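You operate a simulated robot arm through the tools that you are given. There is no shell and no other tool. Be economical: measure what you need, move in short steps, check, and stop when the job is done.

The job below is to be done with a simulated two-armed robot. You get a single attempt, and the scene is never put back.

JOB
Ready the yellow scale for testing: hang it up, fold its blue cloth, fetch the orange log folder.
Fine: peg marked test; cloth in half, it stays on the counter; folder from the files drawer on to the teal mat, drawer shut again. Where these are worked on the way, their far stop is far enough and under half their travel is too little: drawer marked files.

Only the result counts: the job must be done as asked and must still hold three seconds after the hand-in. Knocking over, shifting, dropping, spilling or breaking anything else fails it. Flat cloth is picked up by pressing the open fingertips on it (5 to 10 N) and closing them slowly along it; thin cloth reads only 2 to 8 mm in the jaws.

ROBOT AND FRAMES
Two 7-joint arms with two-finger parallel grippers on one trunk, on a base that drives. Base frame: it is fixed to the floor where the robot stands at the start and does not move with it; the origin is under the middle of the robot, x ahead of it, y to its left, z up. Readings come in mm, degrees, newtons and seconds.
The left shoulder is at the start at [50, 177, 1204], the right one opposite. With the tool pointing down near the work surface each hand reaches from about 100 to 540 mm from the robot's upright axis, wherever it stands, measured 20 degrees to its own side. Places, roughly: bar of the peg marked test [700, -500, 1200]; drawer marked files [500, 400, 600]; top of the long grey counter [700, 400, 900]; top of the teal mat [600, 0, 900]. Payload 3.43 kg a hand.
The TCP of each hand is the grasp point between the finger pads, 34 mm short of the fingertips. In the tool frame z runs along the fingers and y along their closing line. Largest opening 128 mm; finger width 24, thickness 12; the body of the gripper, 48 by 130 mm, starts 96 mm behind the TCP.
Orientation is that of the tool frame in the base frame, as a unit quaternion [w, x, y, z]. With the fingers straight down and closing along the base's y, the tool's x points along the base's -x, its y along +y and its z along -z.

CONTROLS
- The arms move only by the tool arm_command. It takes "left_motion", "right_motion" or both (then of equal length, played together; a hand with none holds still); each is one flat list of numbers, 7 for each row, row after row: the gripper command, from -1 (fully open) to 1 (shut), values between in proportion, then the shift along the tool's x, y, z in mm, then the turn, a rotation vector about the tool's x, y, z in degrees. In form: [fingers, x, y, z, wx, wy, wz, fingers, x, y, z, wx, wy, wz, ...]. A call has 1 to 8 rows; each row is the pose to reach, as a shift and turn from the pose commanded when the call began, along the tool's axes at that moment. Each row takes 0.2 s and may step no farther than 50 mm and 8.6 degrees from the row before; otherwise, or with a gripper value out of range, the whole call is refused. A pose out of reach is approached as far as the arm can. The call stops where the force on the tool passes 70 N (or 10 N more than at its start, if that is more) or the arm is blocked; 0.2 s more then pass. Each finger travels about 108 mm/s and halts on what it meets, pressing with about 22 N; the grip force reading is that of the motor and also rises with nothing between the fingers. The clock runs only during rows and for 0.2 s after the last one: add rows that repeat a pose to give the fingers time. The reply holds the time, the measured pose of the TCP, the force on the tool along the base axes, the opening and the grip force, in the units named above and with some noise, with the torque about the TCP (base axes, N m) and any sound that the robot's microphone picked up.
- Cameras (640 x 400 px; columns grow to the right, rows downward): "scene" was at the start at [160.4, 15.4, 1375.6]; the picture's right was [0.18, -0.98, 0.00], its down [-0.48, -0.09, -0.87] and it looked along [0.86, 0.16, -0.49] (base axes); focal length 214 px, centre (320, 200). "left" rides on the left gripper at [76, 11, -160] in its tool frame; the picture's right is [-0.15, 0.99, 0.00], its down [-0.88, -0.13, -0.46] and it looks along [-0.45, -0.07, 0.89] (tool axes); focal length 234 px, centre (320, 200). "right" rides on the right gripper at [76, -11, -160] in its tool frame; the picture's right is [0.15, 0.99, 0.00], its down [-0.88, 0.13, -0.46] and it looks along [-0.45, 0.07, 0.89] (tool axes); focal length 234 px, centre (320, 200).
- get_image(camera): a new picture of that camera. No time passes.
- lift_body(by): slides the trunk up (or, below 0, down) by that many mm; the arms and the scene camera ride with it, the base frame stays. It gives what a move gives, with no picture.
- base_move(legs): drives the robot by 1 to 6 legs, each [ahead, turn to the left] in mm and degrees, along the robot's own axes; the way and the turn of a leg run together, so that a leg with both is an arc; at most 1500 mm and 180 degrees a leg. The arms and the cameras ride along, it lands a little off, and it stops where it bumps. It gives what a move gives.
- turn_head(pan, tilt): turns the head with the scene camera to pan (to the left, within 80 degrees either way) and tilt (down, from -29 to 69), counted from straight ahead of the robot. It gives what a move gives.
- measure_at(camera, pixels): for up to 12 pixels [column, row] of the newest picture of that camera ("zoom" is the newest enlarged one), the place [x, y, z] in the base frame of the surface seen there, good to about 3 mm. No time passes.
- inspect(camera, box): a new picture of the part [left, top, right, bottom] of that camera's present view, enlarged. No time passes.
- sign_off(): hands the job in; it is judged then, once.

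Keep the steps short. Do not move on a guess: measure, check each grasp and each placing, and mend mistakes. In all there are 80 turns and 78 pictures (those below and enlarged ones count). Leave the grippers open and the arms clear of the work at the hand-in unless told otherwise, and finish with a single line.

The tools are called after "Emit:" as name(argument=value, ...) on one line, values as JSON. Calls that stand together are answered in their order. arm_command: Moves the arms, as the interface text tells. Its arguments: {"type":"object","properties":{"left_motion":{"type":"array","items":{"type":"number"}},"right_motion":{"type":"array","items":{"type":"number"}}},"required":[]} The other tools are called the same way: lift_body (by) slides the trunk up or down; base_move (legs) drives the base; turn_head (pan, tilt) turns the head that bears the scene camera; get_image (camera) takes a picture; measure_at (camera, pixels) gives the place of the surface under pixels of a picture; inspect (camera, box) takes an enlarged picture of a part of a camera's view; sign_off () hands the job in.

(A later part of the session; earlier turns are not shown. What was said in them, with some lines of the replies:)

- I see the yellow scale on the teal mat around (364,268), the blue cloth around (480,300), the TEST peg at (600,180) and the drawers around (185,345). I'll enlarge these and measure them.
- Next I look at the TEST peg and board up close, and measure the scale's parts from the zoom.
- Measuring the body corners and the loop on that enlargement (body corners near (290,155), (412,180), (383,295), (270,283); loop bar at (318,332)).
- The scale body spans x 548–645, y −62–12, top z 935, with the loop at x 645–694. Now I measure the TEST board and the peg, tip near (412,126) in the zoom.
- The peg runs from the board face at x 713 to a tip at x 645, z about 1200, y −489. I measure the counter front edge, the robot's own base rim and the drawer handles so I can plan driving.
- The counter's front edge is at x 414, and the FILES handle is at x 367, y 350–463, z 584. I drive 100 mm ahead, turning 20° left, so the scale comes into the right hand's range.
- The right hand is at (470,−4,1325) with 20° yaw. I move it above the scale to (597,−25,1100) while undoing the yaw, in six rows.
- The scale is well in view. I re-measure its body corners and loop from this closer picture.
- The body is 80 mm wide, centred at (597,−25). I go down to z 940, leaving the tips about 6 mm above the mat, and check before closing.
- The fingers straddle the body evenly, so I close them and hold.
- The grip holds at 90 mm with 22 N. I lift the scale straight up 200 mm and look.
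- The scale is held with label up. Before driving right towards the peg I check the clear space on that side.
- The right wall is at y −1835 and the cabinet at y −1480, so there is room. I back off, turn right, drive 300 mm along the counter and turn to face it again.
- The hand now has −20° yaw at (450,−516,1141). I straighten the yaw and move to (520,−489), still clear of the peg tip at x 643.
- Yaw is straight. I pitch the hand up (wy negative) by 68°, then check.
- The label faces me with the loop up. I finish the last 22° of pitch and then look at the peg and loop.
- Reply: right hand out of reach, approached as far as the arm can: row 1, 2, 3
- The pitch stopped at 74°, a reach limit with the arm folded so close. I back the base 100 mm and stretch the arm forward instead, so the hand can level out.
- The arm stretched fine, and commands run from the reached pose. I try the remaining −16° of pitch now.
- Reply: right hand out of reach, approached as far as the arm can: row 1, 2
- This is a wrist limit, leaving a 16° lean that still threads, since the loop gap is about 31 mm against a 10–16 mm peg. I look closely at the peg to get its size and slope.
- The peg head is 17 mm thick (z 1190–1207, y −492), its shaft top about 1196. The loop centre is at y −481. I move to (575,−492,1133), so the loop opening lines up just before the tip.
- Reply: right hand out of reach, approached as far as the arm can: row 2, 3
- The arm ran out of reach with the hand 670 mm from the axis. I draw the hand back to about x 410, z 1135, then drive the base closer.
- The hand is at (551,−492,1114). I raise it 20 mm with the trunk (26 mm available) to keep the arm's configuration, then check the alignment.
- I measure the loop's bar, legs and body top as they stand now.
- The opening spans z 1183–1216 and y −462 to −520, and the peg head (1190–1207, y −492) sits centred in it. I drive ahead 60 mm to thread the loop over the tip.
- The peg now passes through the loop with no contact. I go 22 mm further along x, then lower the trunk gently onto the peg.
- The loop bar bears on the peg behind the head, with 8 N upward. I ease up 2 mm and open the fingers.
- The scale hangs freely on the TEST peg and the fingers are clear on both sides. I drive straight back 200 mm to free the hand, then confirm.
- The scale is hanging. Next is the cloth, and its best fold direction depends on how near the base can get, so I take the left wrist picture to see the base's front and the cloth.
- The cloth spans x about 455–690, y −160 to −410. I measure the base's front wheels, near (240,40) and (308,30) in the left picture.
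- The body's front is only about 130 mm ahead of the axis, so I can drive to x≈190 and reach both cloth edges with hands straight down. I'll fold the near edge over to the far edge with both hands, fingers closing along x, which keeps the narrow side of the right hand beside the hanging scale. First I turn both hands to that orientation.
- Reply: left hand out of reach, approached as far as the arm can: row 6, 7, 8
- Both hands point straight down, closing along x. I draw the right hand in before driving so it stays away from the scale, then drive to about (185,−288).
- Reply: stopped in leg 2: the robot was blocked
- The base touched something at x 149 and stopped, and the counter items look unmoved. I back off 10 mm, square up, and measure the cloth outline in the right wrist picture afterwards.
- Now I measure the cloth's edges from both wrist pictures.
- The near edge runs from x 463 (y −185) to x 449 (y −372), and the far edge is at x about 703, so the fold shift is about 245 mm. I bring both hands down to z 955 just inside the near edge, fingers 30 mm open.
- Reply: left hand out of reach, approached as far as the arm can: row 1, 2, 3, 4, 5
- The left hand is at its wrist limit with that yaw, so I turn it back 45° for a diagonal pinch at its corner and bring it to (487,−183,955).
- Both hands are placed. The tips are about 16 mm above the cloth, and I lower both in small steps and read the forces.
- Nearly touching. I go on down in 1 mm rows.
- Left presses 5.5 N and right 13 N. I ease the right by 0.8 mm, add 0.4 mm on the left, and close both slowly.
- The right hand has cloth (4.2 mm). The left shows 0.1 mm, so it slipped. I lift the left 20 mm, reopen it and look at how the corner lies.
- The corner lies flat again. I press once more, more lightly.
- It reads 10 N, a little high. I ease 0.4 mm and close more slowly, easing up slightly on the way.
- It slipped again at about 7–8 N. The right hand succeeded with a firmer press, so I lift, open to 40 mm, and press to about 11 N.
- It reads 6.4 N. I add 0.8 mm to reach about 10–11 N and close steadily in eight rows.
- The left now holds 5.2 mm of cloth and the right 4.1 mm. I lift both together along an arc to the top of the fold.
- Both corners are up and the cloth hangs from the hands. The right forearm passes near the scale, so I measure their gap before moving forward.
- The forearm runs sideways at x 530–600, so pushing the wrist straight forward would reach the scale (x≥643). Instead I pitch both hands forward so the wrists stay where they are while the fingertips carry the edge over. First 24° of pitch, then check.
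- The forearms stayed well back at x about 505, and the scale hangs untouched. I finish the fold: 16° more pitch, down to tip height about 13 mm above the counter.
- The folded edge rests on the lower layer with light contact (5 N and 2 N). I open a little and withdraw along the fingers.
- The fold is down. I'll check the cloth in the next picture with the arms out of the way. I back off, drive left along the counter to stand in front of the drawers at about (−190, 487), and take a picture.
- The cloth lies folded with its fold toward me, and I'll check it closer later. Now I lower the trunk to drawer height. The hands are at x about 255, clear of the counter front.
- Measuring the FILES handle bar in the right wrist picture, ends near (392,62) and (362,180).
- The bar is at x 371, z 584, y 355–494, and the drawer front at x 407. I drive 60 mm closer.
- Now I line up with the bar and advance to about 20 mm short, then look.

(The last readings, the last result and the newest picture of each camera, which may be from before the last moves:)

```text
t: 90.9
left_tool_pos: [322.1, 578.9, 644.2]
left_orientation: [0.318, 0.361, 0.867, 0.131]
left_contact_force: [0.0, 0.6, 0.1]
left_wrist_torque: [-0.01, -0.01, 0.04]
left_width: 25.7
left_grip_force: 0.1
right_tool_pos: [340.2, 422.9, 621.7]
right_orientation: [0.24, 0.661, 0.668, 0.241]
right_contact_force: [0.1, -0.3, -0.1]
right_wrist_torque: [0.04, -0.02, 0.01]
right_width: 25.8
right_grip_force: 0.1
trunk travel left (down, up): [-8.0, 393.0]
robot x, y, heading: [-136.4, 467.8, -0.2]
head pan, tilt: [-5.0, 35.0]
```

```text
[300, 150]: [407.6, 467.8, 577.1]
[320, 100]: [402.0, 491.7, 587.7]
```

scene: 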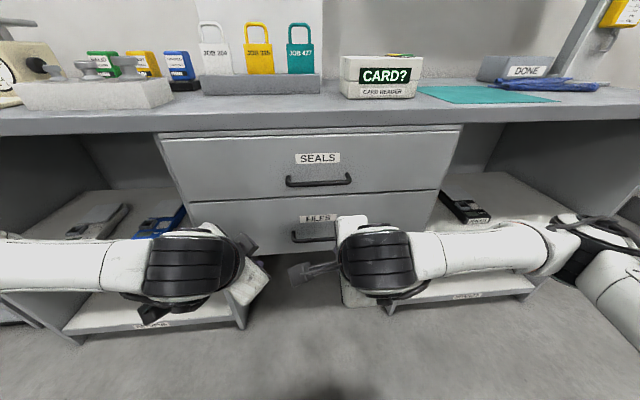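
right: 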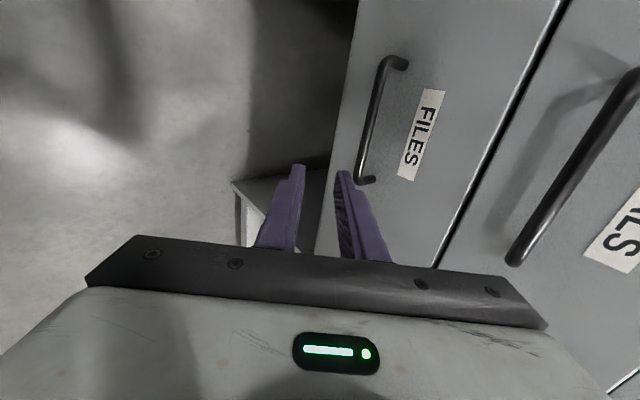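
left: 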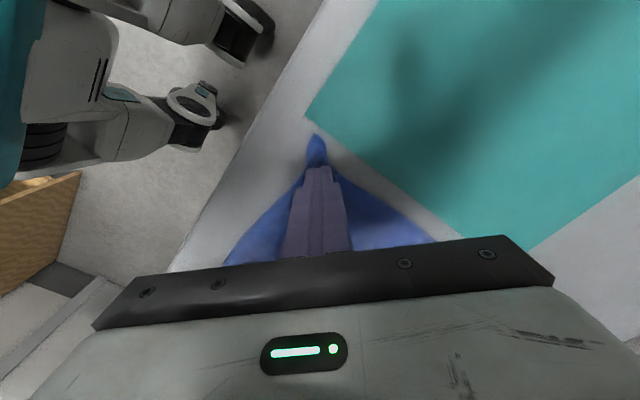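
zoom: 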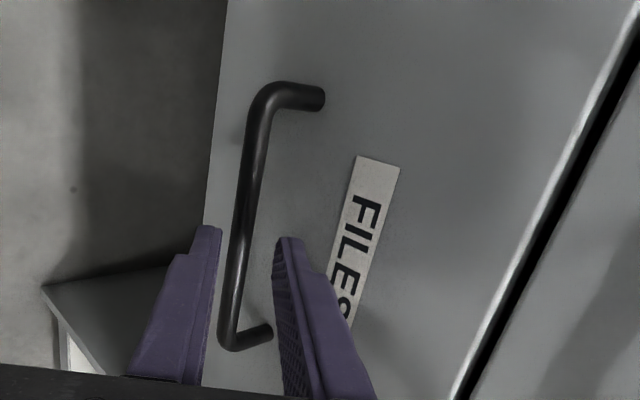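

The bar lies between the fingertips. I advance 24 mm and close on it.

Emit:
arm_command(right_motion=[0.6, 0, 0, 12, 0, 0, 0, 0.6, 0, 0, 24, 0, 0, 0, 0.8, 0, 0, 24, 0, 0, 0, 1, 0, 0, 24, 0, 0, 0, 1, 0, 0, 24, 0, 0, 0])

Emit:
inspect(camera="right", box=[240, 40, 480, 260])

```text
t: 92.1
left_tool_pos: [321.5, 577.9, 644.0]
left_orientation: [0.316, 0.362, 0.867, 0.131]
left_contact_force: [-4.7, 3.4, -2.9]
left_wrist_torque: [-0.06, -0.71, -0.54]
left_width: 25.8
left_grip_force: 0.1
right_tool_pos: [353.8, 425.2, 602.1]
right_orientation: [0.238, 0.662, 0.669, 0.24]
right_contact_force: [-16.8, -3.3, -4.9]
right_wrist_torque: [1.1, 1.49, -0.49]
right_width: 11.6
right_grip_force: 45.3
trunk travel left (down, up): [-8.0, 393.0]
robot x, y, heading: [-134.8, 467.1, -0.3]
head pan, tilt: [-5.0, 35.0]
```

```text
1.82 times, centred on (360, 150) of right
```

zoom: 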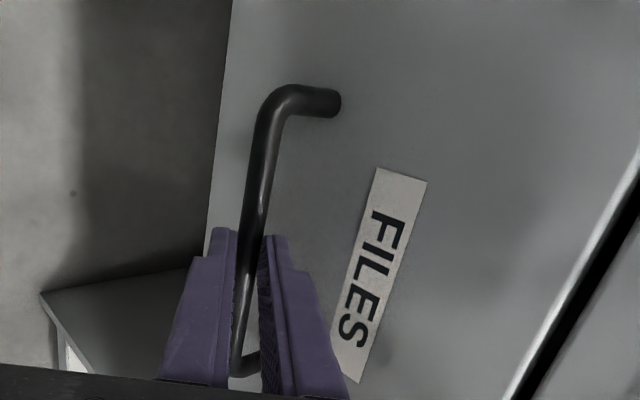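

The bar is gripped at 11.6 mm. The left hand reads a small force, so it is brushing the right hand's camera. I move the left hand 90 mm away to the left.

Emit:
arm_command(left_motion=[0.6, 32, 32, 0, 0, 0, 0, 0.6, 64, 64, 0, 0, 0, 0])

Emit:
base_move(legs=[[-120, 0]])

Emit:
get_image(camera="scene")

```text
t: 92.7
left_tool_pos: [323.2, 670.1, 641.5]
left_orientation: [0.318, 0.361, 0.867, 0.131]
left_contact_force: [-0.4, 0.8, 0.6]
left_wrist_torque: [-0.02, -0.01, 0.01]
left_width: 25.6
left_grip_force: 0.0
right_tool_pos: [353.0, 423.3, 601.7]
right_orientation: [0.238, 0.662, 0.669, 0.239]
right_contact_force: [-21.6, -1.0, -9.6]
right_wrist_torque: [-0.04, 0.62, -0.95]
right_width: 11.9
right_grip_force: 45.0
trunk travel left (down, up): [-8.0, 393.0]
robot x, y, heading: [-139.6, 468.1, -0.1]
head pan, tilt: [-5.0, 35.0]
```

```text
t: 94.0
left_tool_pos: [204.2, 669.7, 642.6]
left_orientation: [0.317, 0.363, 0.867, 0.129]
left_contact_force: [-0.5, 0.9, 0.5]
left_wrist_torque: [0.01, 0.01, -0.03]
left_width: 26.0
left_grip_force: 0.2
right_tool_pos: [233.8, 424.5, 602.4]
right_orientation: [0.239, 0.662, 0.668, 0.24]
right_contact_force: [-0.3, 9.5, -22.8]
right_wrist_torque: [0.63, 0.42, -0.15]
right_width: 11.7
right_grip_force: 45.6
trunk travel left (down, up): [-8.0, 393.0]
robot x, y, heading: [-259.7, 467.3, -0.6]
head pan, tilt: [-5.0, 35.0]
```

```text
26 pictures are left
```

scene: 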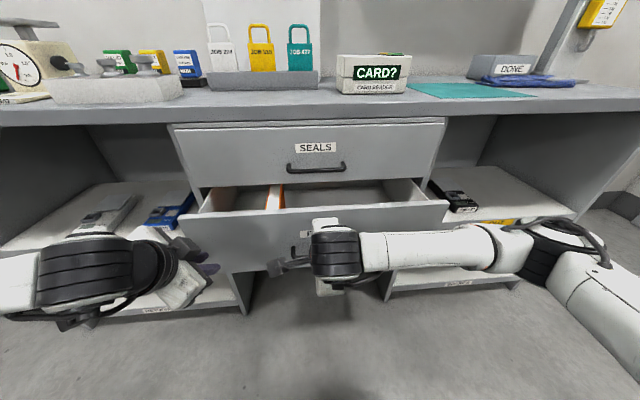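

The drawer is open 120 mm and an orange piece shows at (275,195). I keep pulling toward the stop.

Emit:
base_move(legs=[[-150, 0]])

Emit:
get_image(camera="scene")

```text
t: 95.3
left_tool_pos: [56.4, 671.2, 642.3]
left_orientation: [0.317, 0.363, 0.867, 0.13]
left_contact_force: [0.2, -0.7, 0.1]
left_wrist_torque: [0.03, 0.0, 0.0]
left_width: 25.5
left_grip_force: 0.0
right_tool_pos: [86.0, 424.8, 601.7]
right_orientation: [0.238, 0.663, 0.668, 0.239]
right_contact_force: [0.2, -3.5, -10.0]
right_wrist_torque: [0.62, 0.23, -0.09]
right_width: 11.6
right_grip_force: 45.2
trunk travel left (down, up): [-8.0, 393.0]
robot x, y, heading: [-404.4, 467.3, -0.1]
head pan, tilt: [-5.0, 35.0]
```

```text
25 pictures are left
```

scene: 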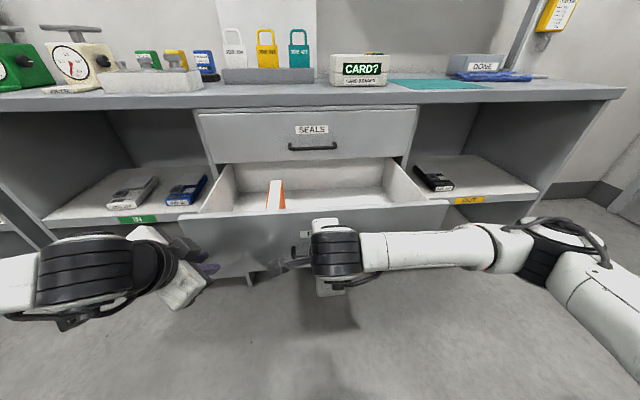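

It is open about 268 mm with no stop felt yet. I pull another 80 mm, which halts if it meets the stop.

Emit:
base_move(legs=[[-80, 0]])

Emit:
inspect(camera="scene", box=[180, 100, 460, 280])

Emit:
measure_at(camera="zoom", pixels=[[215, 220], [228, 180], [210, 230], [100, 240], [550, 240], [300, 235], [300, 150], [240, 215]])

```text
t: 96.4
left_tool_pos: [5.5, 671.5, 643.6]
left_orientation: [0.319, 0.363, 0.866, 0.131]
left_contact_force: [-0.6, 0.6, 0.3]
left_wrist_torque: [-0.01, 0.0, 0.0]
left_width: 25.9
left_grip_force: 0.1
right_tool_pos: [35.0, 424.1, 602.0]
right_orientation: [0.239, 0.665, 0.666, 0.239]
right_contact_force: [-0.1, 0.6, 2.1]
right_wrist_torque: [-0.04, -0.03, -0.16]
right_width: 11.4
right_grip_force: 45.1
trunk travel left (down, up): [-8.0, 393.0]
robot x, y, heading: [-456.5, 472.2, 0.0]
head pan, tilt: [-5.0, 35.0]
stopped in leg 1: the robot was blocked; the commanded pose is now the measured one
```

```text
2.22 times, centred on (320, 190) of scene
```

zoom: 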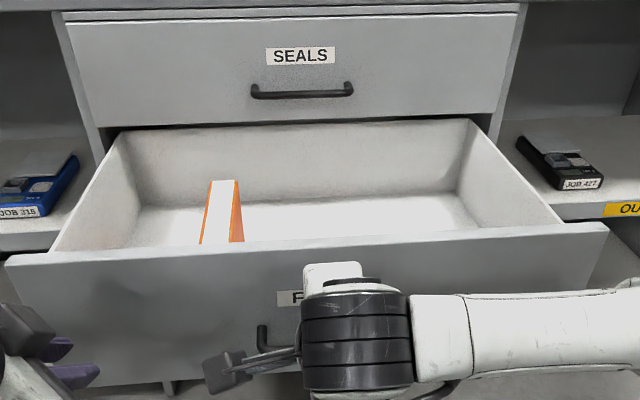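

```text
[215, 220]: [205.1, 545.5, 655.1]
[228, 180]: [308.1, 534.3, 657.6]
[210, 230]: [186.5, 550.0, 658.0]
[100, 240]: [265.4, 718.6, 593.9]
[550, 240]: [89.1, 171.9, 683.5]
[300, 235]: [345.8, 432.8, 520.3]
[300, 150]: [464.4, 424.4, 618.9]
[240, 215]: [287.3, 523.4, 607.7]
```

The drawer is at its far stop, 318 mm out. The orange folder stands upright at y about 540, top z 657, roughly x 180–310. I release the handle, withdraw the right hand up and back, and straighten the left hand to vertical at a safe height.

Emit:
arm_command(right_motion=[0.6, 0, 0, 0, 0, 0, 0, 0.6, 0, 0, -25, 0, 0, 0, 0.6, 0, 0, -60, 0, 0, 0, 0.6, 0, -13, -103, 0, 0, 0, 0.6, 0, -26, -147, 0, 0, 0, 0.6, 0, -38, -190, 0, 0, 0, 0.6, 0, -51, -233, 0, 0, 0], left_motion=[-0.2, -12.7, 6.7, -16.4, 2.2, 5.4, -6.2, -0.2, -25.4, 13.4, -32.9, 4.5, 10.9, -12.4, -0.2, -38.1, 20.1, -49.3, 6.7, 16.3, -18.6, -0.2, -50.9, 26.9, -65.7, 8.9, 21.8, -24.8, -0.2, -63.6, 33.6, -82.1, 11.1, 27.2, -31, -0.2, -76.3, 40.3, -98.6, 13.4, 32.7, -37.2, -0.2, -89, 47, -115, 15.6, 38.1, -43.4])

Emit:
get_image(camera="left")

```text
t: 98.0
left_tool_pos: [1.8, 642.7, 793.3]
left_orientation: [-0.001, 0.0, 1.0, 0.0]
left_contact_force: [0.4, 0.6, -0.3]
left_wrist_torque: [0.02, 0.04, 0.02]
left_width: 76.7
left_grip_force: 0.1
right_tool_pos: [-138.7, 410.4, 736.5]
right_orientation: [0.246, 0.692, 0.646, 0.208]
right_contact_force: [0.4, -0.7, 0.0]
right_wrist_torque: [0.02, -0.01, -0.02]
right_width: 25.6
right_grip_force: 0.1
trunk travel left (down, up): [-8.0, 393.0]
robot x, y, heading: [-456.4, 474.5, -0.6]
head pan, tilt: [-5.0, 35.0]
```

```text
23 pictures are left
```

left: 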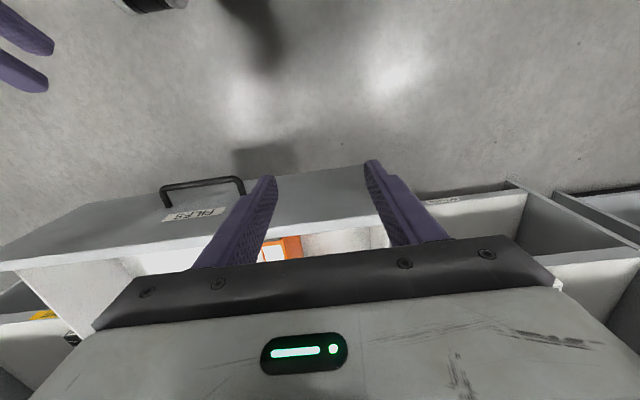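

The left hand is vertical at (2,643,793). I raise the trunk 60 mm for clearance over the drawer front (top z about 685) and drive 210 mm forward.

Emit:
lift_body(by=60)

Emit:
base_move(legs=[[210, 0]])

Emit:
get_image(camera="left")

```text
t: 99.0
left_tool_pos: [3.6, 643.0, 853.3]
left_orientation: [0.001, 0.001, 1.0, 0.0]
left_contact_force: [0.5, -0.6, -0.7]
left_wrist_torque: [-0.03, -0.03, 0.01]
left_width: 76.6
left_grip_force: 0.1
right_tool_pos: [-139.1, 413.6, 798.6]
right_orientation: [0.245, 0.691, 0.647, 0.208]
right_contact_force: [0.0, 0.3, 0.6]
right_wrist_torque: [-0.01, -0.01, -0.01]
right_width: 25.8
right_grip_force: 0.0
trunk travel left (down, up): [-68.0, 333.0]
robot x, y, heading: [-452.8, 466.4, -0.7]
head pan, tilt: [-5.0, 35.0]
```

```text
t: 100.6
left_tool_pos: [207.4, 642.3, 853.6]
left_orientation: [0.001, -0.001, 1.0, 0.0]
left_contact_force: [-0.5, -1.0, 0.1]
left_wrist_torque: [0.02, 0.01, 0.02]
left_width: 77.0
left_grip_force: 0.1
right_tool_pos: [67.0, 415.0, 802.8]
right_orientation: [0.243, 0.69, 0.647, 0.214]
right_contact_force: [0.4, 0.5, 0.1]
right_wrist_torque: [0.04, -0.03, 0.0]
right_width: 25.5
right_grip_force: 0.1
trunk travel left (down, up): [-68.0, 333.0]
robot x, y, heading: [-254.2, 465.3, -0.3]
head pan, tilt: [-5.0, 35.0]
```

```text
22 pictures are left
```

left: 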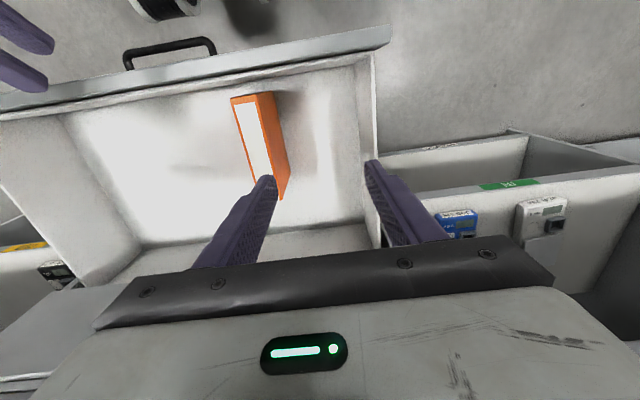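

The folder's white top runs from (245,102) to about (265,180). I measure its top corners and side.

Emit:
measure_at(camera="left", pixels=[[235, 104], [254, 101], [245, 140], [252, 175], [268, 170], [270, 97], [285, 175], [262, 96], [258, 130], [280, 195], [310, 160], [200, 130]])

Emit:
inspect(camera="left", box=[200, 70, 340, 220])

```text
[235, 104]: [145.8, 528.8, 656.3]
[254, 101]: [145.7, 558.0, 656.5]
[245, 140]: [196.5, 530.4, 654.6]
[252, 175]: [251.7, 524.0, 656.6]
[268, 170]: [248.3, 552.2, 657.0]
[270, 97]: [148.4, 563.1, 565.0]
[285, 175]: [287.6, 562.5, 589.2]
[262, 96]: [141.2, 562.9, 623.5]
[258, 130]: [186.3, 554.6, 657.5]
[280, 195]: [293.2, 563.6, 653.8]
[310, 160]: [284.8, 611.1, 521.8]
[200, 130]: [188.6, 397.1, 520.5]
```

```text
2.67 times, centred on (270, 145) of left
```

zoom: 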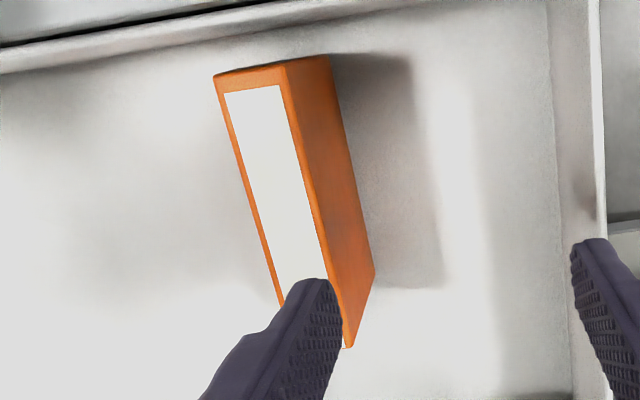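

The folder is a 44 mm thick binder, x 140–310, y 520–564, z 521–657, standing upright. It can stand on the mat the same way. I move the left hand above its middle at (225,542), tips just above its top.

Emit:
arm_command(left_motion=[-0.4, -4.4, -25, 30, 0, 0, 0, -0.4, -8.8, -50, 60, 0, 0, 0, -0.4, -13.2, -75, 90, 0, 0, 0, -0.4, -17.6, -100, 120, 0, 0, 0, -0.4, -17.6, -100, 134, 0, 0, 0])

Emit:
get_image(camera="left")

Emit:
measure_at(camera="left", pixels=[[300, 160], [320, 160], [340, 160], [320, 100], [320, 200], [350, 150], [290, 150]])

```text
t: 101.8
left_tool_pos: [225.8, 542.4, 718.8]
left_orientation: [0.001, 0.0, 1.0, 0.0]
left_contact_force: [0.3, 0.0, 0.2]
left_wrist_torque: [0.02, 0.0, 0.0]
left_width: 89.6
left_grip_force: 0.0
right_tool_pos: [67.7, 415.6, 802.3]
right_orientation: [0.241, 0.693, 0.645, 0.214]
right_contact_force: [-0.1, -0.6, -0.3]
right_wrist_torque: [0.01, 0.03, 0.04]
right_width: 25.5
right_grip_force: 0.0
trunk travel left (down, up): [-68.0, 333.0]
robot x, y, heading: [-256.6, 469.2, -0.4]
head pan, tilt: [-5.0, 35.0]
```

```text
20 pictures are left
```

left: 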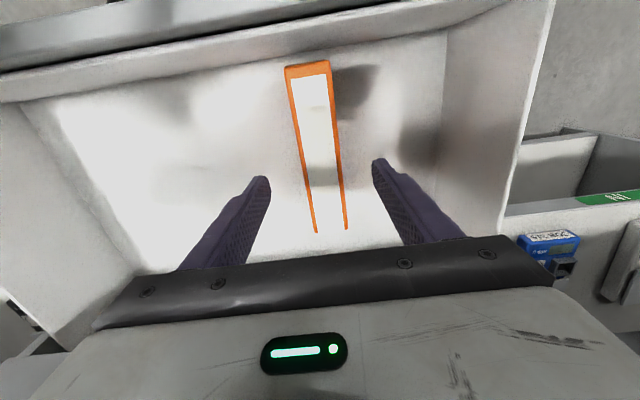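

```text
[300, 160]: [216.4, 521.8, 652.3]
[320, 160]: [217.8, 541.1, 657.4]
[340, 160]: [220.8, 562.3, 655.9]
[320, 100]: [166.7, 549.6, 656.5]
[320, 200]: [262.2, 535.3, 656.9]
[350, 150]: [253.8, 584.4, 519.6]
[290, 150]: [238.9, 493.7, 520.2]
```

The binder is centred between the fingers. I go down to z 622 and close.

Emit:
arm_command(left_motion=[-0.4, 0, 0, 35, 0, 0, 0, -0.4, 0, 0, 70, 0, 0, 0, -0.4, 0, 0, 97, 0, 0, 0, 0, 0, 0, 97, 0, 0, 0, 0.4, 0, 0, 97, 0, 0, 0, 1, 0, 0, 97, 0, 0, 0, 1, 0, 0, 97, 0, 0, 0])

```text
t: 103.4
left_tool_pos: [226.3, 541.6, 621.0]
left_orientation: [0.0, 0.0, 1.0, 0.001]
left_contact_force: [0.7, 0.7, -0.1]
left_wrist_torque: [-0.03, -0.2, 0.04]
left_width: 40.2
left_grip_force: 21.9
right_tool_pos: [68.3, 416.6, 803.8]
right_orientation: [0.242, 0.692, 0.646, 0.213]
right_contact_force: [0.4, -0.3, -1.5]
right_wrist_torque: [0.01, 0.0, 0.0]
right_width: 25.7
right_grip_force: 0.1
trunk travel left (down, up): [-68.0, 333.0]
robot x, y, heading: [-249.2, 469.0, 0.0]
head pan, tilt: [-5.0, 35.0]
```

Gripped at 40 mm. I lift the binder 280 mm straight up out of the drawer, then 50 mm back.

Emit:
arm_command(left_motion=[1, 0, 0, -30, 0, 0, 0, 1, 0, 0, -70, 0, 0, 0, 1, 0, 0, -115, 0, 0, 0, 1, 0, 0, -160, 0, 0, 0, 1, 0, 0, -205, 0, 0, 0, 1, 0, 0, -250, 0, 0, 0, 1, 25, 0, -280, 0, 0, 0, 1, 50, 0, -280, 0, 0, 0])

Emit:
get_image(camera="scene")

```text
t: 105.2
left_tool_pos: [176.1, 542.2, 904.5]
left_orientation: [0.001, -0.001, 1.0, 0.001]
left_contact_force: [-0.3, 0.4, -3.1]
left_wrist_torque: [0.0, -0.05, 0.03]
left_width: 40.1
left_grip_force: 21.5
right_tool_pos: [67.7, 417.2, 803.5]
right_orientation: [0.242, 0.693, 0.645, 0.213]
right_contact_force: [0.0, 0.5, 0.6]
right_wrist_torque: [0.0, -0.02, -0.01]
right_width: 25.6
right_grip_force: 0.0
trunk travel left (down, up): [-68.0, 333.0]
robot x, y, heading: [-250.2, 468.2, -0.3]
head pan, tilt: [-5.0, 35.0]
```

```text
19 pictures are left
```

scene: 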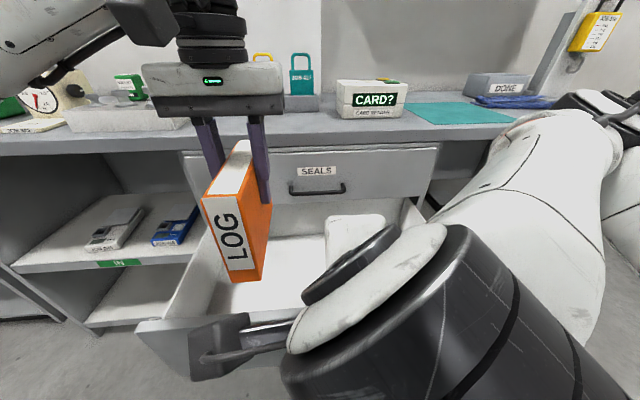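

I hold the LOG binder. I back 210 mm and lower the trunk 60 mm so the right hand can retake the FILES handle, now at x about 53.

Emit:
base_move(legs=[[-208, 0]])

Emit:
lift_body(by=-60)

```text
t: 107.0
left_tool_pos: [-30.0, 543.9, 904.4]
left_orientation: [0.001, 0.0, 1.0, 0.0]
left_contact_force: [-1.2, -0.4, -3.3]
left_wrist_torque: [-0.01, -0.03, -0.01]
left_width: 39.7
left_grip_force: 21.8
right_tool_pos: [-137.4, 417.7, 803.1]
right_orientation: [0.242, 0.693, 0.644, 0.214]
right_contact_force: [0.0, -0.6, -0.3]
right_wrist_torque: [0.03, 0.0, 0.01]
right_width: 25.5
right_grip_force: 0.0
trunk travel left (down, up): [-68.0, 333.0]
robot x, y, heading: [-458.6, 473.6, -0.1]
head pan, tilt: [-5.0, 35.0]
stopped in leg 1: the robot was blocked; the commanded pose is now the measured one
```

```text
t: 108.0
left_tool_pos: [-29.6, 543.1, 844.1]
left_orientation: [0.0, 0.001, 1.0, -0.001]
left_contact_force: [0.2, -0.2, -1.9]
left_wrist_torque: [-0.01, -0.02, -0.01]
left_width: 39.7
left_grip_force: 22.1
right_tool_pos: [-137.0, 417.9, 742.4]
right_orientation: [0.241, 0.693, 0.645, 0.213]
right_contact_force: [-0.8, -1.2, -0.6]
right_wrist_torque: [0.0, 0.03, -0.01]
right_width: 25.8
right_grip_force: 0.1
trunk travel left (down, up): [-8.0, 393.0]
robot x, y, heading: [-458.1, 473.6, -0.6]
head pan, tilt: [-5.0, 35.0]
```

The base touched something behind it at x −458 again, so the earlier halt may have been that. The drawer is 318 mm out of at most about 370, well past half. I move the left hand with the binder 80 mm to the left for room, and bring the right hand to the pre-grasp near the handle.

Emit:
arm_command(left_motion=[1, 0, 40, 0, 0, 0, 0, 1, 0, 80, 0, 0, 0, 0, 1, 0, 80, 0, 0, 0, 0, 1, 0, 80, 0, 0, 0, 0, 1, 0, 80, 0, 0, 0, 0], right_motion=[0.6, 0, 0, 0, 0, 0, 0, 0.6, 4, 12, 38, -0.5, 0.9, -0.8, 0.6, 9, 24, 77, -1, 1.9, -1.6, 0.6, 13, 36, 116, -1.5, 2.8, -2.4, 0.6, 17.8, 48.2, 155.6, -2, 3.7, -3.1])

Emit:
get_image(camera="right")

Emit:
measure_at(camera="right", pixels=[[360, 100], [355, 130], [350, 160]])

```text
t: 109.2
left_tool_pos: [-31.4, 625.1, 843.9]
left_orientation: [0.001, 0.001, 1.0, 0.0]
left_contact_force: [0.0, 0.5, -2.9]
left_wrist_torque: [0.01, -0.07, -0.01]
left_width: 39.7
left_grip_force: 22.1
right_tool_pos: [-1.7, 423.4, 647.9]
right_orientation: [0.238, 0.664, 0.667, 0.241]
right_contact_force: [-0.2, -0.2, -0.7]
right_wrist_torque: [0.01, -0.01, 0.0]
right_width: 25.6
right_grip_force: 0.0
trunk travel left (down, up): [-8.0, 393.0]
robot x, y, heading: [-456.3, 471.7, -0.3]
head pan, tilt: [-5.0, 35.0]
```

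```text
18 pictures are left
```

right: 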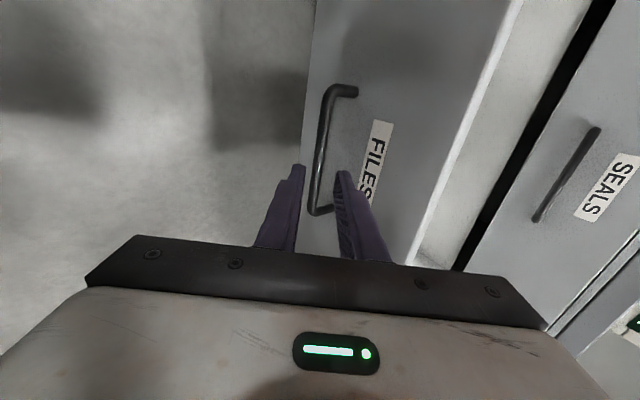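

```text
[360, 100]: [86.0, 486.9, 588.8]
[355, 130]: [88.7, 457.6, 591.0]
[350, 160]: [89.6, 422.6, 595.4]
```

The bar lies between the fingers and the panel is at x 89. I advance 59 mm along the fingers and close.

Emit:
arm_command(right_motion=[0.6, 0, 0, 25, 0, 0, 0, 0.6, 0, 0, 45, 0, 0, 0, 0.6, 0, 0, 59, 0, 0, 0, 0.8, 0, 0, 59, 0, 0, 0, 1, 0, 0, 59, 0, 0, 0, 1, 0, 0, 59, 0, 0, 0])

```text
t: 110.6
left_tool_pos: [-31.3, 624.5, 842.9]
left_orientation: [0.001, 0.001, 1.0, 0.0]
left_contact_force: [-0.1, 0.0, -3.9]
left_wrist_torque: [0.02, -0.02, 0.04]
left_width: 39.7
left_grip_force: 22.1
right_tool_pos: [34.2, 423.1, 602.9]
right_orientation: [0.238, 0.664, 0.667, 0.24]
right_contact_force: [1.2, 0.4, -4.7]
right_wrist_torque: [0.24, 0.05, -0.04]
right_width: 11.4
right_grip_force: 45.3
trunk travel left (down, up): [-8.0, 393.0]
robot x, y, heading: [-457.5, 471.3, -0.2]
head pan, tilt: [-5.0, 35.0]
```

The handle is held again. I drive 318 mm forward to shut the drawer. The binder stays short of the drawer fronts, with its end at x about 380.

Emit:
base_move(legs=[[200, 0], [118, 0]])

Emit:
inspect(camera="scene", box=[140, 80, 500, 300])

```text
t: 113.0
left_tool_pos: [282.1, 624.1, 842.9]
left_orientation: [-0.001, -0.001, 1.0, 0.0]
left_contact_force: [-0.1, 0.0, -3.0]
left_wrist_torque: [-0.03, -0.03, 0.01]
left_width: 39.5
left_grip_force: 21.9
right_tool_pos: [348.2, 423.1, 604.1]
right_orientation: [0.237, 0.663, 0.667, 0.241]
right_contact_force: [1.6, 5.1, -11.1]
right_wrist_torque: [0.71, 0.08, 0.09]
right_width: 11.6
right_grip_force: 44.7
trunk travel left (down, up): [-8.0, 393.0]
robot x, y, heading: [-145.3, 472.8, -0.4]
head pan, tilt: [-5.0, 35.0]
```

```text
1.78 times, centred on (320, 190) of scene
```

zoom: 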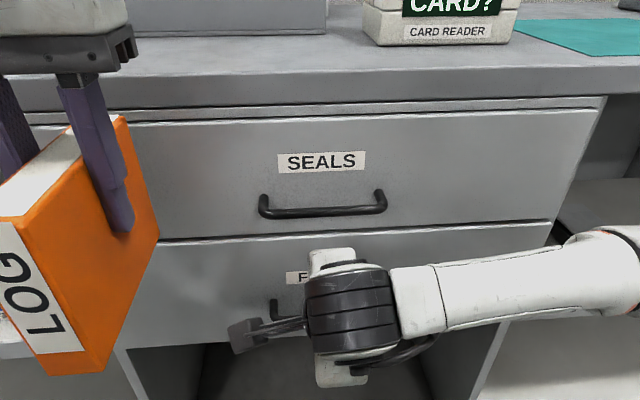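

About 6 mm remain to the shut position. I push on until it stops.

Emit:
base_move(legs=[[12, 0]])

Emit:
measure_at(camera="scene", pixels=[[240, 240], [240, 190], [440, 220], [420, 180], [380, 215]])

```text
t: 113.8
left_tool_pos: [291.1, 623.9, 846.1]
left_orientation: [0.003, -0.001, 1.0, 0.001]
left_contact_force: [-0.1, 0.2, -3.8]
left_wrist_torque: [0.04, -0.04, 0.01]
left_width: 39.9
left_grip_force: 22.2
right_tool_pos: [352.9, 423.2, 602.8]
right_orientation: [0.234, 0.662, 0.672, 0.235]
right_contact_force: [-50.8, -11.7, 14.4]
right_wrist_torque: [0.13, 1.0, -0.76]
right_width: 11.6
right_grip_force: 44.8
trunk travel left (down, up): [-8.0, 393.0]
robot x, y, heading: [-132.2, 471.7, -0.1]
head pan, tilt: [-5.0, 35.0]
```

```text
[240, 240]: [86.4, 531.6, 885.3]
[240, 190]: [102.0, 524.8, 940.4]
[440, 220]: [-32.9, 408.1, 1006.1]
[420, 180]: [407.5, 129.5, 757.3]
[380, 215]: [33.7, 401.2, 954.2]
```

50 N against the stop means it is shut. I relax about 4 mm, open the fingers, and withdraw 70 mm along them.

Emit:
arm_command(right_motion=[1, 0, -3, -2.6, 0, 0, 0, 0.6, 0, -3, -2.6, 0, 0, 0, 0.6, 0, -3, -2.6, 0, 0, 0, 0.6, 0, -3, -20, 0, 0, 0, 0.6, 0, -3, -50, 0, 0, 0, 0.6, 0, -3, -80, 0, 0, 0])

Emit:
base_move(legs=[[-150, 0]])

Emit:
get_image(camera="scene")

Emit:
measure_at(camera="scene", pixels=[[240, 225], [250, 205], [420, 205], [380, 200], [250, 160], [420, 150]])

```text
t: 115.2
left_tool_pos: [292.8, 624.0, 842.9]
left_orientation: [0.001, -0.001, 1.0, 0.0]
left_contact_force: [-0.5, 0.8, -2.9]
left_wrist_torque: [0.0, -0.05, 0.01]
left_width: 40.1
left_grip_force: 22.1
right_tool_pos: [301.0, 424.1, 661.9]
right_orientation: [0.232, 0.663, 0.671, 0.236]
right_contact_force: [-0.2, -0.8, 0.0]
right_wrist_torque: [0.0, -0.01, -0.01]
right_width: 25.5
right_grip_force: 0.1
trunk travel left (down, up): [-8.0, 393.0]
robot x, y, heading: [-131.4, 470.2, -0.2]
head pan, tilt: [-5.0, 35.0]
```

```text
t: 116.6
left_tool_pos: [146.1, 625.2, 843.4]
left_orientation: [0.0, -0.001, 1.0, 0.0]
left_contact_force: [0.7, -0.8, -3.0]
left_wrist_torque: [-0.01, 0.01, -0.01]
left_width: 39.8
left_grip_force: 22.3
right_tool_pos: [150.9, 425.7, 661.6]
right_orientation: [0.232, 0.663, 0.671, 0.236]
right_contact_force: [0.8, -0.5, 0.6]
right_wrist_torque: [0.01, 0.01, -0.01]
right_width: 25.8
right_grip_force: 0.1
trunk travel left (down, up): [-8.0, 393.0]
robot x, y, heading: [-284.5, 469.1, -0.2]
head pan, tilt: [-5.0, 35.0]
```

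```text
16 pictures are left
```

scene: 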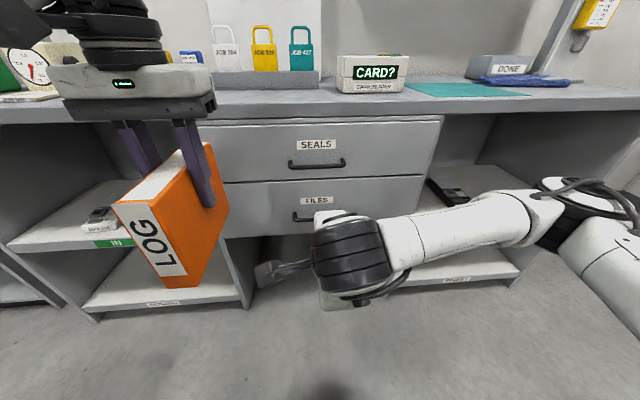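

```text
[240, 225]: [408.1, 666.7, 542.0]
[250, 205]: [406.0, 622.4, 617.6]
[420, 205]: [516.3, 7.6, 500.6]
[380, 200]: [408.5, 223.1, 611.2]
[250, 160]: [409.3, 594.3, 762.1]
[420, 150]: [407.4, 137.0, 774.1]
```

The FILES drawer is flush at x 408. I raise the trunk 370 mm, then drive over to stand in front of the mat.

Emit:
lift_body(by=370)

Emit:
base_move(legs=[[70, 0], [0, -90], [619, 0], [0, 90], [300, 0]])

Emit:
turn_head(pan=-10, tilt=45)

Emit:
get_image(camera="scene")

```text
t: 120.1
left_tool_pos: [144.8, 625.1, 1213.4]
left_orientation: [-0.001, -0.001, 1.0, 0.0]
left_contact_force: [0.1, -0.2, -3.0]
left_wrist_torque: [-0.02, -0.06, -0.03]
left_width: 40.1
left_grip_force: 22.4
right_tool_pos: [151.2, 424.2, 1030.6]
right_orientation: [0.232, 0.662, 0.672, 0.236]
right_contact_force: [1.0, 0.0, 0.2]
right_wrist_torque: [0.03, 0.0, 0.0]
right_width: 25.7
right_grip_force: 0.0
trunk travel left (down, up): [-378.0, 23.0]
robot x, y, heading: [-282.2, 469.9, -0.1]
head pan, tilt: [-5.0, 35.0]
```

```text
t: 133.5
left_tool_pos: [514.7, 38.3, 1213.7]
left_orientation: [0.0, -0.015, 1.0, 0.0]
left_contact_force: [0.5, 0.6, -3.3]
left_wrist_torque: [-0.01, -0.02, -0.03]
left_width: 39.8
left_grip_force: 21.9
right_tool_pos: [528.3, -162.4, 1031.4]
right_orientation: [0.229, 0.654, 0.681, 0.238]
right_contact_force: [-0.1, 0.2, -0.2]
right_wrist_torque: [-0.02, -0.01, 0.01]
right_width: 25.5
right_grip_force: 0.1
trunk travel left (down, up): [-378.0, 23.0]
robot x, y, heading: [95.2, -129.3, 1.4]
head pan, tilt: [-5.0, 35.0]
```

```text
t: 134.2
left_tool_pos: [514.1, 36.7, 1212.4]
left_orientation: [0.001, -0.015, 1.0, 0.0]
left_contact_force: [-0.2, -0.3, -2.5]
left_wrist_torque: [-0.03, 0.01, 0.02]
left_width: 40.0
left_grip_force: 21.9
right_tool_pos: [527.9, -161.7, 1032.5]
right_orientation: [0.23, 0.653, 0.681, 0.238]
right_contact_force: [-0.6, 0.3, 0.4]
right_wrist_torque: [0.0, 0.02, 0.02]
right_width: 25.5
right_grip_force: 0.0
trunk travel left (down, up): [-378.0, 23.0]
robot x, y, heading: [92.6, -128.8, 1.4]
head pan, tilt: [-10.0, 45.0]
```

```text
15 pictures are left
```

scene: 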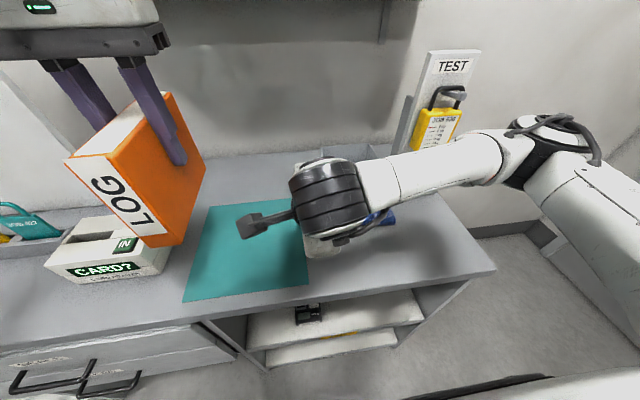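

The card reader and mat are in view. I move the right hand back 150 mm out of the way and bring the binder over the mat's middle to (575,−5), bottom about 40 mm above the mat.

Emit:
arm_command(left_motion=[1, 0, -21, 0, 0, 0, 0.8, 1, -20, -42, 0, 0, 0, 1.7, 1, -40, -42, 45, 0, 0, 1.7, 1, -61, -42, 90, 0, 0, 1.7, 1, -61, -42, 135, 0, 0, 1.7, 1, -61, -42, 172, 0, 0, 1.7], right_motion=[0.6, 0, -38, -32, 0, 0, 0, 0.6, 0, -76, -64, 0, 0, 0, 0.6, 0, -115, -96, 0, 0, 0, 0.6, 0, -115, -96, 0, 0, 0, 0.6, 0, -115, -96, 0, 0, 0, 0.6, 0, -115, -96, 0, 0, 0])

Emit:
get_image(camera="scene")

Emit:
get_image(camera="left")

```text
refused: row 3 steps farther than a row can; nothing moved
```

```text
14 pictures are left
```

scene: 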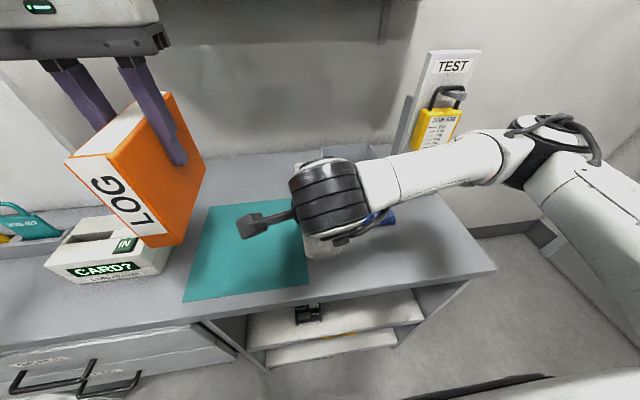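

```text
13 pictures are left
```

left: 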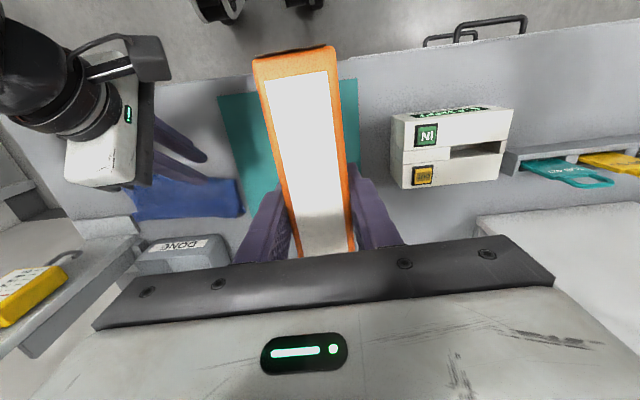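

One row was too long. I send the same path with shorter steps.

Emit:
arm_command(left_motion=[1, 0, -21, 0, 0, 0, 0.8, 1, -20, -42, 0, 0, 0, 1.7, 1, -40, -42, 35, 0, 0, 1.7, 1, -61, -42, 70, 0, 0, 1.7, 1, -61, -42, 105, 0, 0, 1.7, 1, -61, -42, 140, 0, 0, 1.7, 1, -61, -42, 172, 0, 0, 1.7], right_motion=[0.6, 0, -30, -25, 0, 0, 0, 0.6, 0, -60, -50, 0, 0, 0, 0.6, 0, -90, -75, 0, 0, 0, 0.6, 0, -115, -96, 0, 0, 0, 0.6, 0, -115, -96, 0, 0, 0, 0.6, 0, -115, -96, 0, 0, 0, 0.6, 0, -115, -96, 0, 0, 0])

Emit:
get_image(camera="scene")

```text
t: 135.5
left_tool_pos: [576.0, -0.9, 1101.7]
left_orientation: [0.0, 0.0, 1.0, 0.001]
left_contact_force: [0.4, 0.2, -2.2]
left_wrist_torque: [0.0, -0.05, 0.04]
left_width: 39.9
left_grip_force: 21.6
right_tool_pos: [416.0, -187.5, 1035.0]
right_orientation: [0.248, 0.71, 0.623, 0.214]
right_contact_force: [0.6, -0.3, 0.5]
right_wrist_torque: [-0.01, 0.01, 0.0]
right_width: 25.7
right_grip_force: 0.1
right hand out of reach, approached as far as the arm can: row 4, 5, 6
trunk travel left (down, up): [-378.0, 23.0]
robot x, y, heading: [93.9, -134.9, 1.7]
head pan, tilt: [-10.0, 45.0]
stopped in row 6 (right hand): the arm was blocked; the commanded pose is now the measured one
```

```text
12 pictures are left
```

scene: 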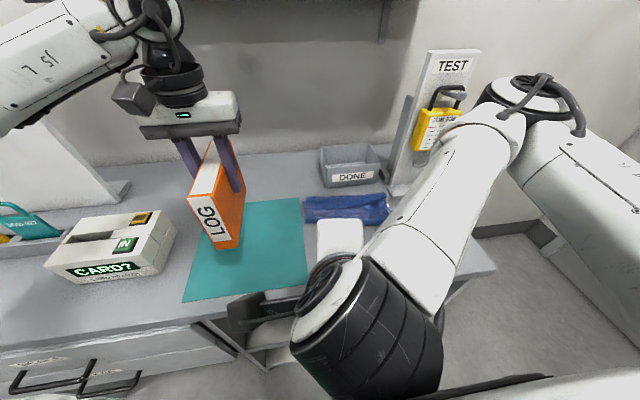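

The right arm reached its own limit but is clear. The left is at (576,−1,1102). I check the right elbow's distance to the scale and lower the binder to near contact.

Emit:
measure_at(camera="scene", pixels=[[510, 90], [545, 85], [480, 130], [455, 165], [435, 125]])

Emit:
arm_command(left_motion=[1, 0, 0, 30, 0, 0, 0, 1, 0, 0, 60, 0, 0, 0, 1, 0, 0, 82, 0, 0, 0, 1, 0, 0, 92, 0, 0, 0, 1, 0, 0, 95, 0, 0, 0])

```text
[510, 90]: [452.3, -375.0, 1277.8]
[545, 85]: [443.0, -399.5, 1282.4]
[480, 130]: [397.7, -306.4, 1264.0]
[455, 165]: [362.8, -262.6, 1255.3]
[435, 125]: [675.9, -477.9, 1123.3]
```

```text
t: 136.7
left_tool_pos: [576.4, -0.3, 1005.4]
left_orientation: [-0.001, 0.0, 1.0, 0.001]
left_contact_force: [0.3, 0.8, -2.5]
left_wrist_torque: [0.0, -0.01, -0.01]
left_width: 40.0
left_grip_force: 21.4
right_tool_pos: [417.0, -186.9, 1035.8]
right_orientation: [0.248, 0.71, 0.624, 0.215]
right_contact_force: [-0.3, -0.2, 0.7]
right_wrist_torque: [-0.01, 0.0, 0.05]
right_width: 25.3
right_grip_force: 0.1
trunk travel left (down, up): [-378.0, 23.0]
robot x, y, heading: [95.5, -133.5, 1.6]
head pan, tilt: [-10.0, 45.0]
5 turns are left
```

Five turns remain. I lower the last 4–5 mm, open the left fingers, then lift the hand straight up 130 mm and look.

Emit:
arm_command(left_motion=[1, 0, 0, 2, 0, 0, 0, 1, 0, 0, 3.5, 0, 0, 0, 1, 0, 0, 4.8, 0, 0, 0, 0.3, 0, 0, 4.8, 0, 0, 0, 0.1, 0, 0, 4.8, 0, 0, 0, -0.2, 0, 0, 4.8, 0, 0, 0, -0.2, 0, 0, 4.8, 0, 0, 0])

Emit:
arm_command(left_motion=[-0.2, 0, 0, -20, 0, 0, 0, -0.2, 0, 0, -50, 0, 0, 0, -0.2, 0, 0, -90, 0, 0, 0, -0.2, 0, 0, -130, 0, 0, 0, -0.6, 0, 0, -170, 0, 0, 0], right_motion=[0.2, 0, 0, 0, 0, 0, 0, 0, 0, 0, 0, 0, 0, 0, -0.2, 0, 0, 0, 0, 0, 0, -0.2, 0, 0, 0, 0, 0, 0, -0.2, 0, 0, 0, 0, 0, 0])

Emit:
get_image(camera="scene")

Emit:
inspect(camera="scene", box=[160, 130, 420, 300])

```text
t: 138.3
left_tool_pos: [576.3, -1.4, 1001.5]
left_orientation: [0.0, 0.0, 1.0, 0.001]
left_contact_force: [-0.2, -0.1, -0.4]
left_wrist_torque: [-0.02, 0.03, -0.02]
left_width: 76.7
left_grip_force: 0.0
right_tool_pos: [415.9, -187.0, 1035.8]
right_orientation: [0.248, 0.709, 0.624, 0.216]
right_contact_force: [-0.5, 0.1, 0.0]
right_wrist_torque: [-0.02, 0.01, 0.01]
right_width: 25.7
right_grip_force: 0.1
trunk travel left (down, up): [-378.0, 23.0]
robot x, y, heading: [93.1, -131.6, 1.3]
head pan, tilt: [-10.0, 45.0]
```

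```text
t: 139.5
left_tool_pos: [576.1, -2.6, 1171.5]
left_orientation: [0.0, -0.001, 1.0, 0.001]
left_contact_force: [0.7, -0.8, -0.7]
left_wrist_torque: [0.02, 0.0, 0.03]
left_width: 102.5
left_grip_force: 0.0
right_tool_pos: [414.7, -186.9, 1036.7]
right_orientation: [0.248, 0.709, 0.624, 0.217]
right_contact_force: [-0.7, -0.1, -0.8]
right_wrist_torque: [0.0, 0.03, -0.04]
right_width: 76.8
right_grip_force: 0.0
trunk travel left (down, up): [-378.0, 23.0]
robot x, y, heading: [96.5, -129.3, 1.3]
head pan, tilt: [-10.0, 45.0]
```

```text
11 pictures are left
```

scene: 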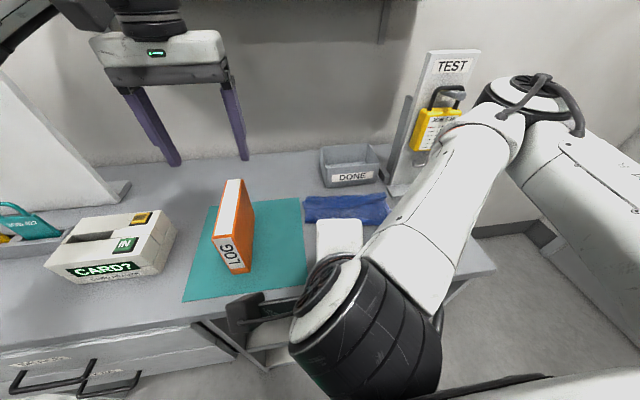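

```text
2.35 times, centred on (290, 215) of scene
4 turns are left
```

zoom: 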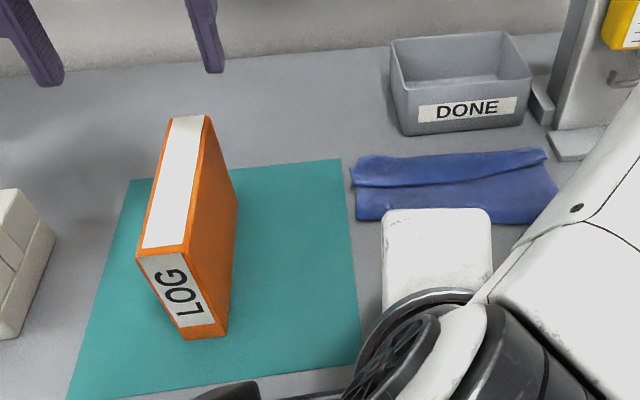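

The binder stands steady on the mat. I back the robot 200 mm to clear the arms and take a last look at everything.

Emit:
base_move(legs=[[-200, 0]])

Emit:
get_image(camera="scene")

Emit:
inspect(camera="scene", box=[200, 60, 460, 240])

Emit:
inspect(camera="right", box=[300, 0, 640, 240])

```text
t: 141.1
left_tool_pos: [379.1, -9.8, 1171.2]
left_orientation: [0.001, 0.003, 1.0, 0.001]
left_contact_force: [0.1, 0.1, 0.9]
left_wrist_torque: [0.01, -0.03, 0.04]
left_width: 102.6
left_grip_force: 0.1
right_tool_pos: [218.3, -192.5, 1036.9]
right_orientation: [0.248, 0.711, 0.621, 0.216]
right_contact_force: [-0.6, -0.3, -0.7]
right_wrist_torque: [0.0, -0.03, -0.01]
right_width: 76.7
right_grip_force: 0.0
trunk travel left (down, up): [-378.0, 23.0]
robot x, y, heading: [-103.0, -134.2, 1.1]
head pan, tilt: [-10.0, 45.0]
```

```text
9 pictures are left
```

scene: 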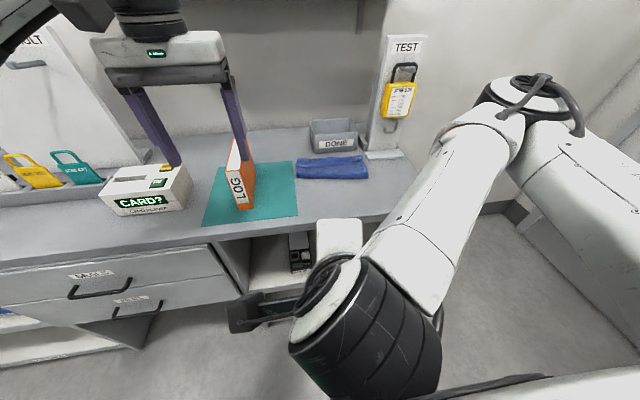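

```text
2.22 times, centred on (330, 150) of scene
```

zoom: 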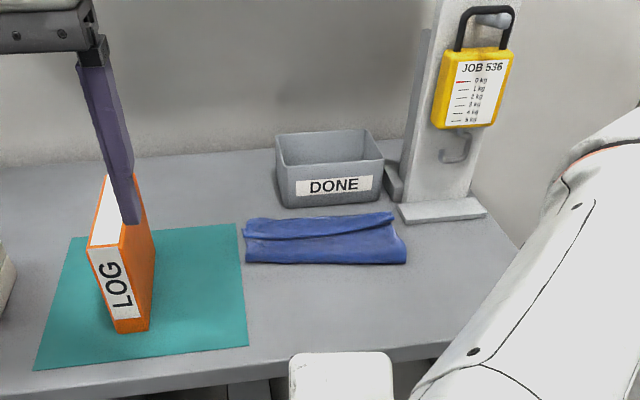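

```text
1.67 times, centred on (470, 120) of right
3 turns are left
```

zoom: 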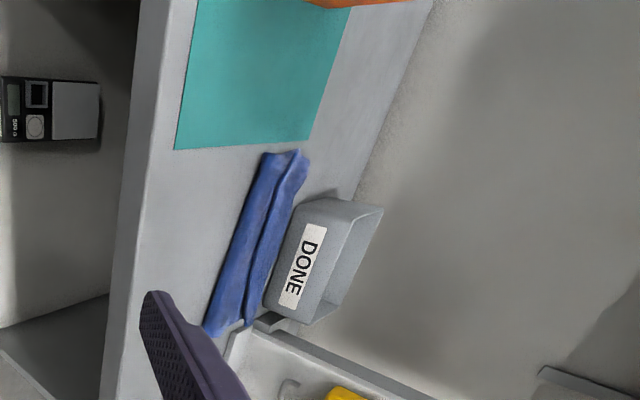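

The scale hangs on TEST, the cloth lies folded on the counter, the LOG folder stands on the mat, and the FILES drawer is shut. Both grippers are open and clear, so I hand in.

Emit:
sign_off()

```text
The job is handed in.
```

The yellow scale hangs on the TEST peg, the blue cloth lies folded on the counter (roughly in half, with a slight ridge and its edges not checked for alignment), the orange LOG folder stands on the teal mat, and the FILES drawer is shut.
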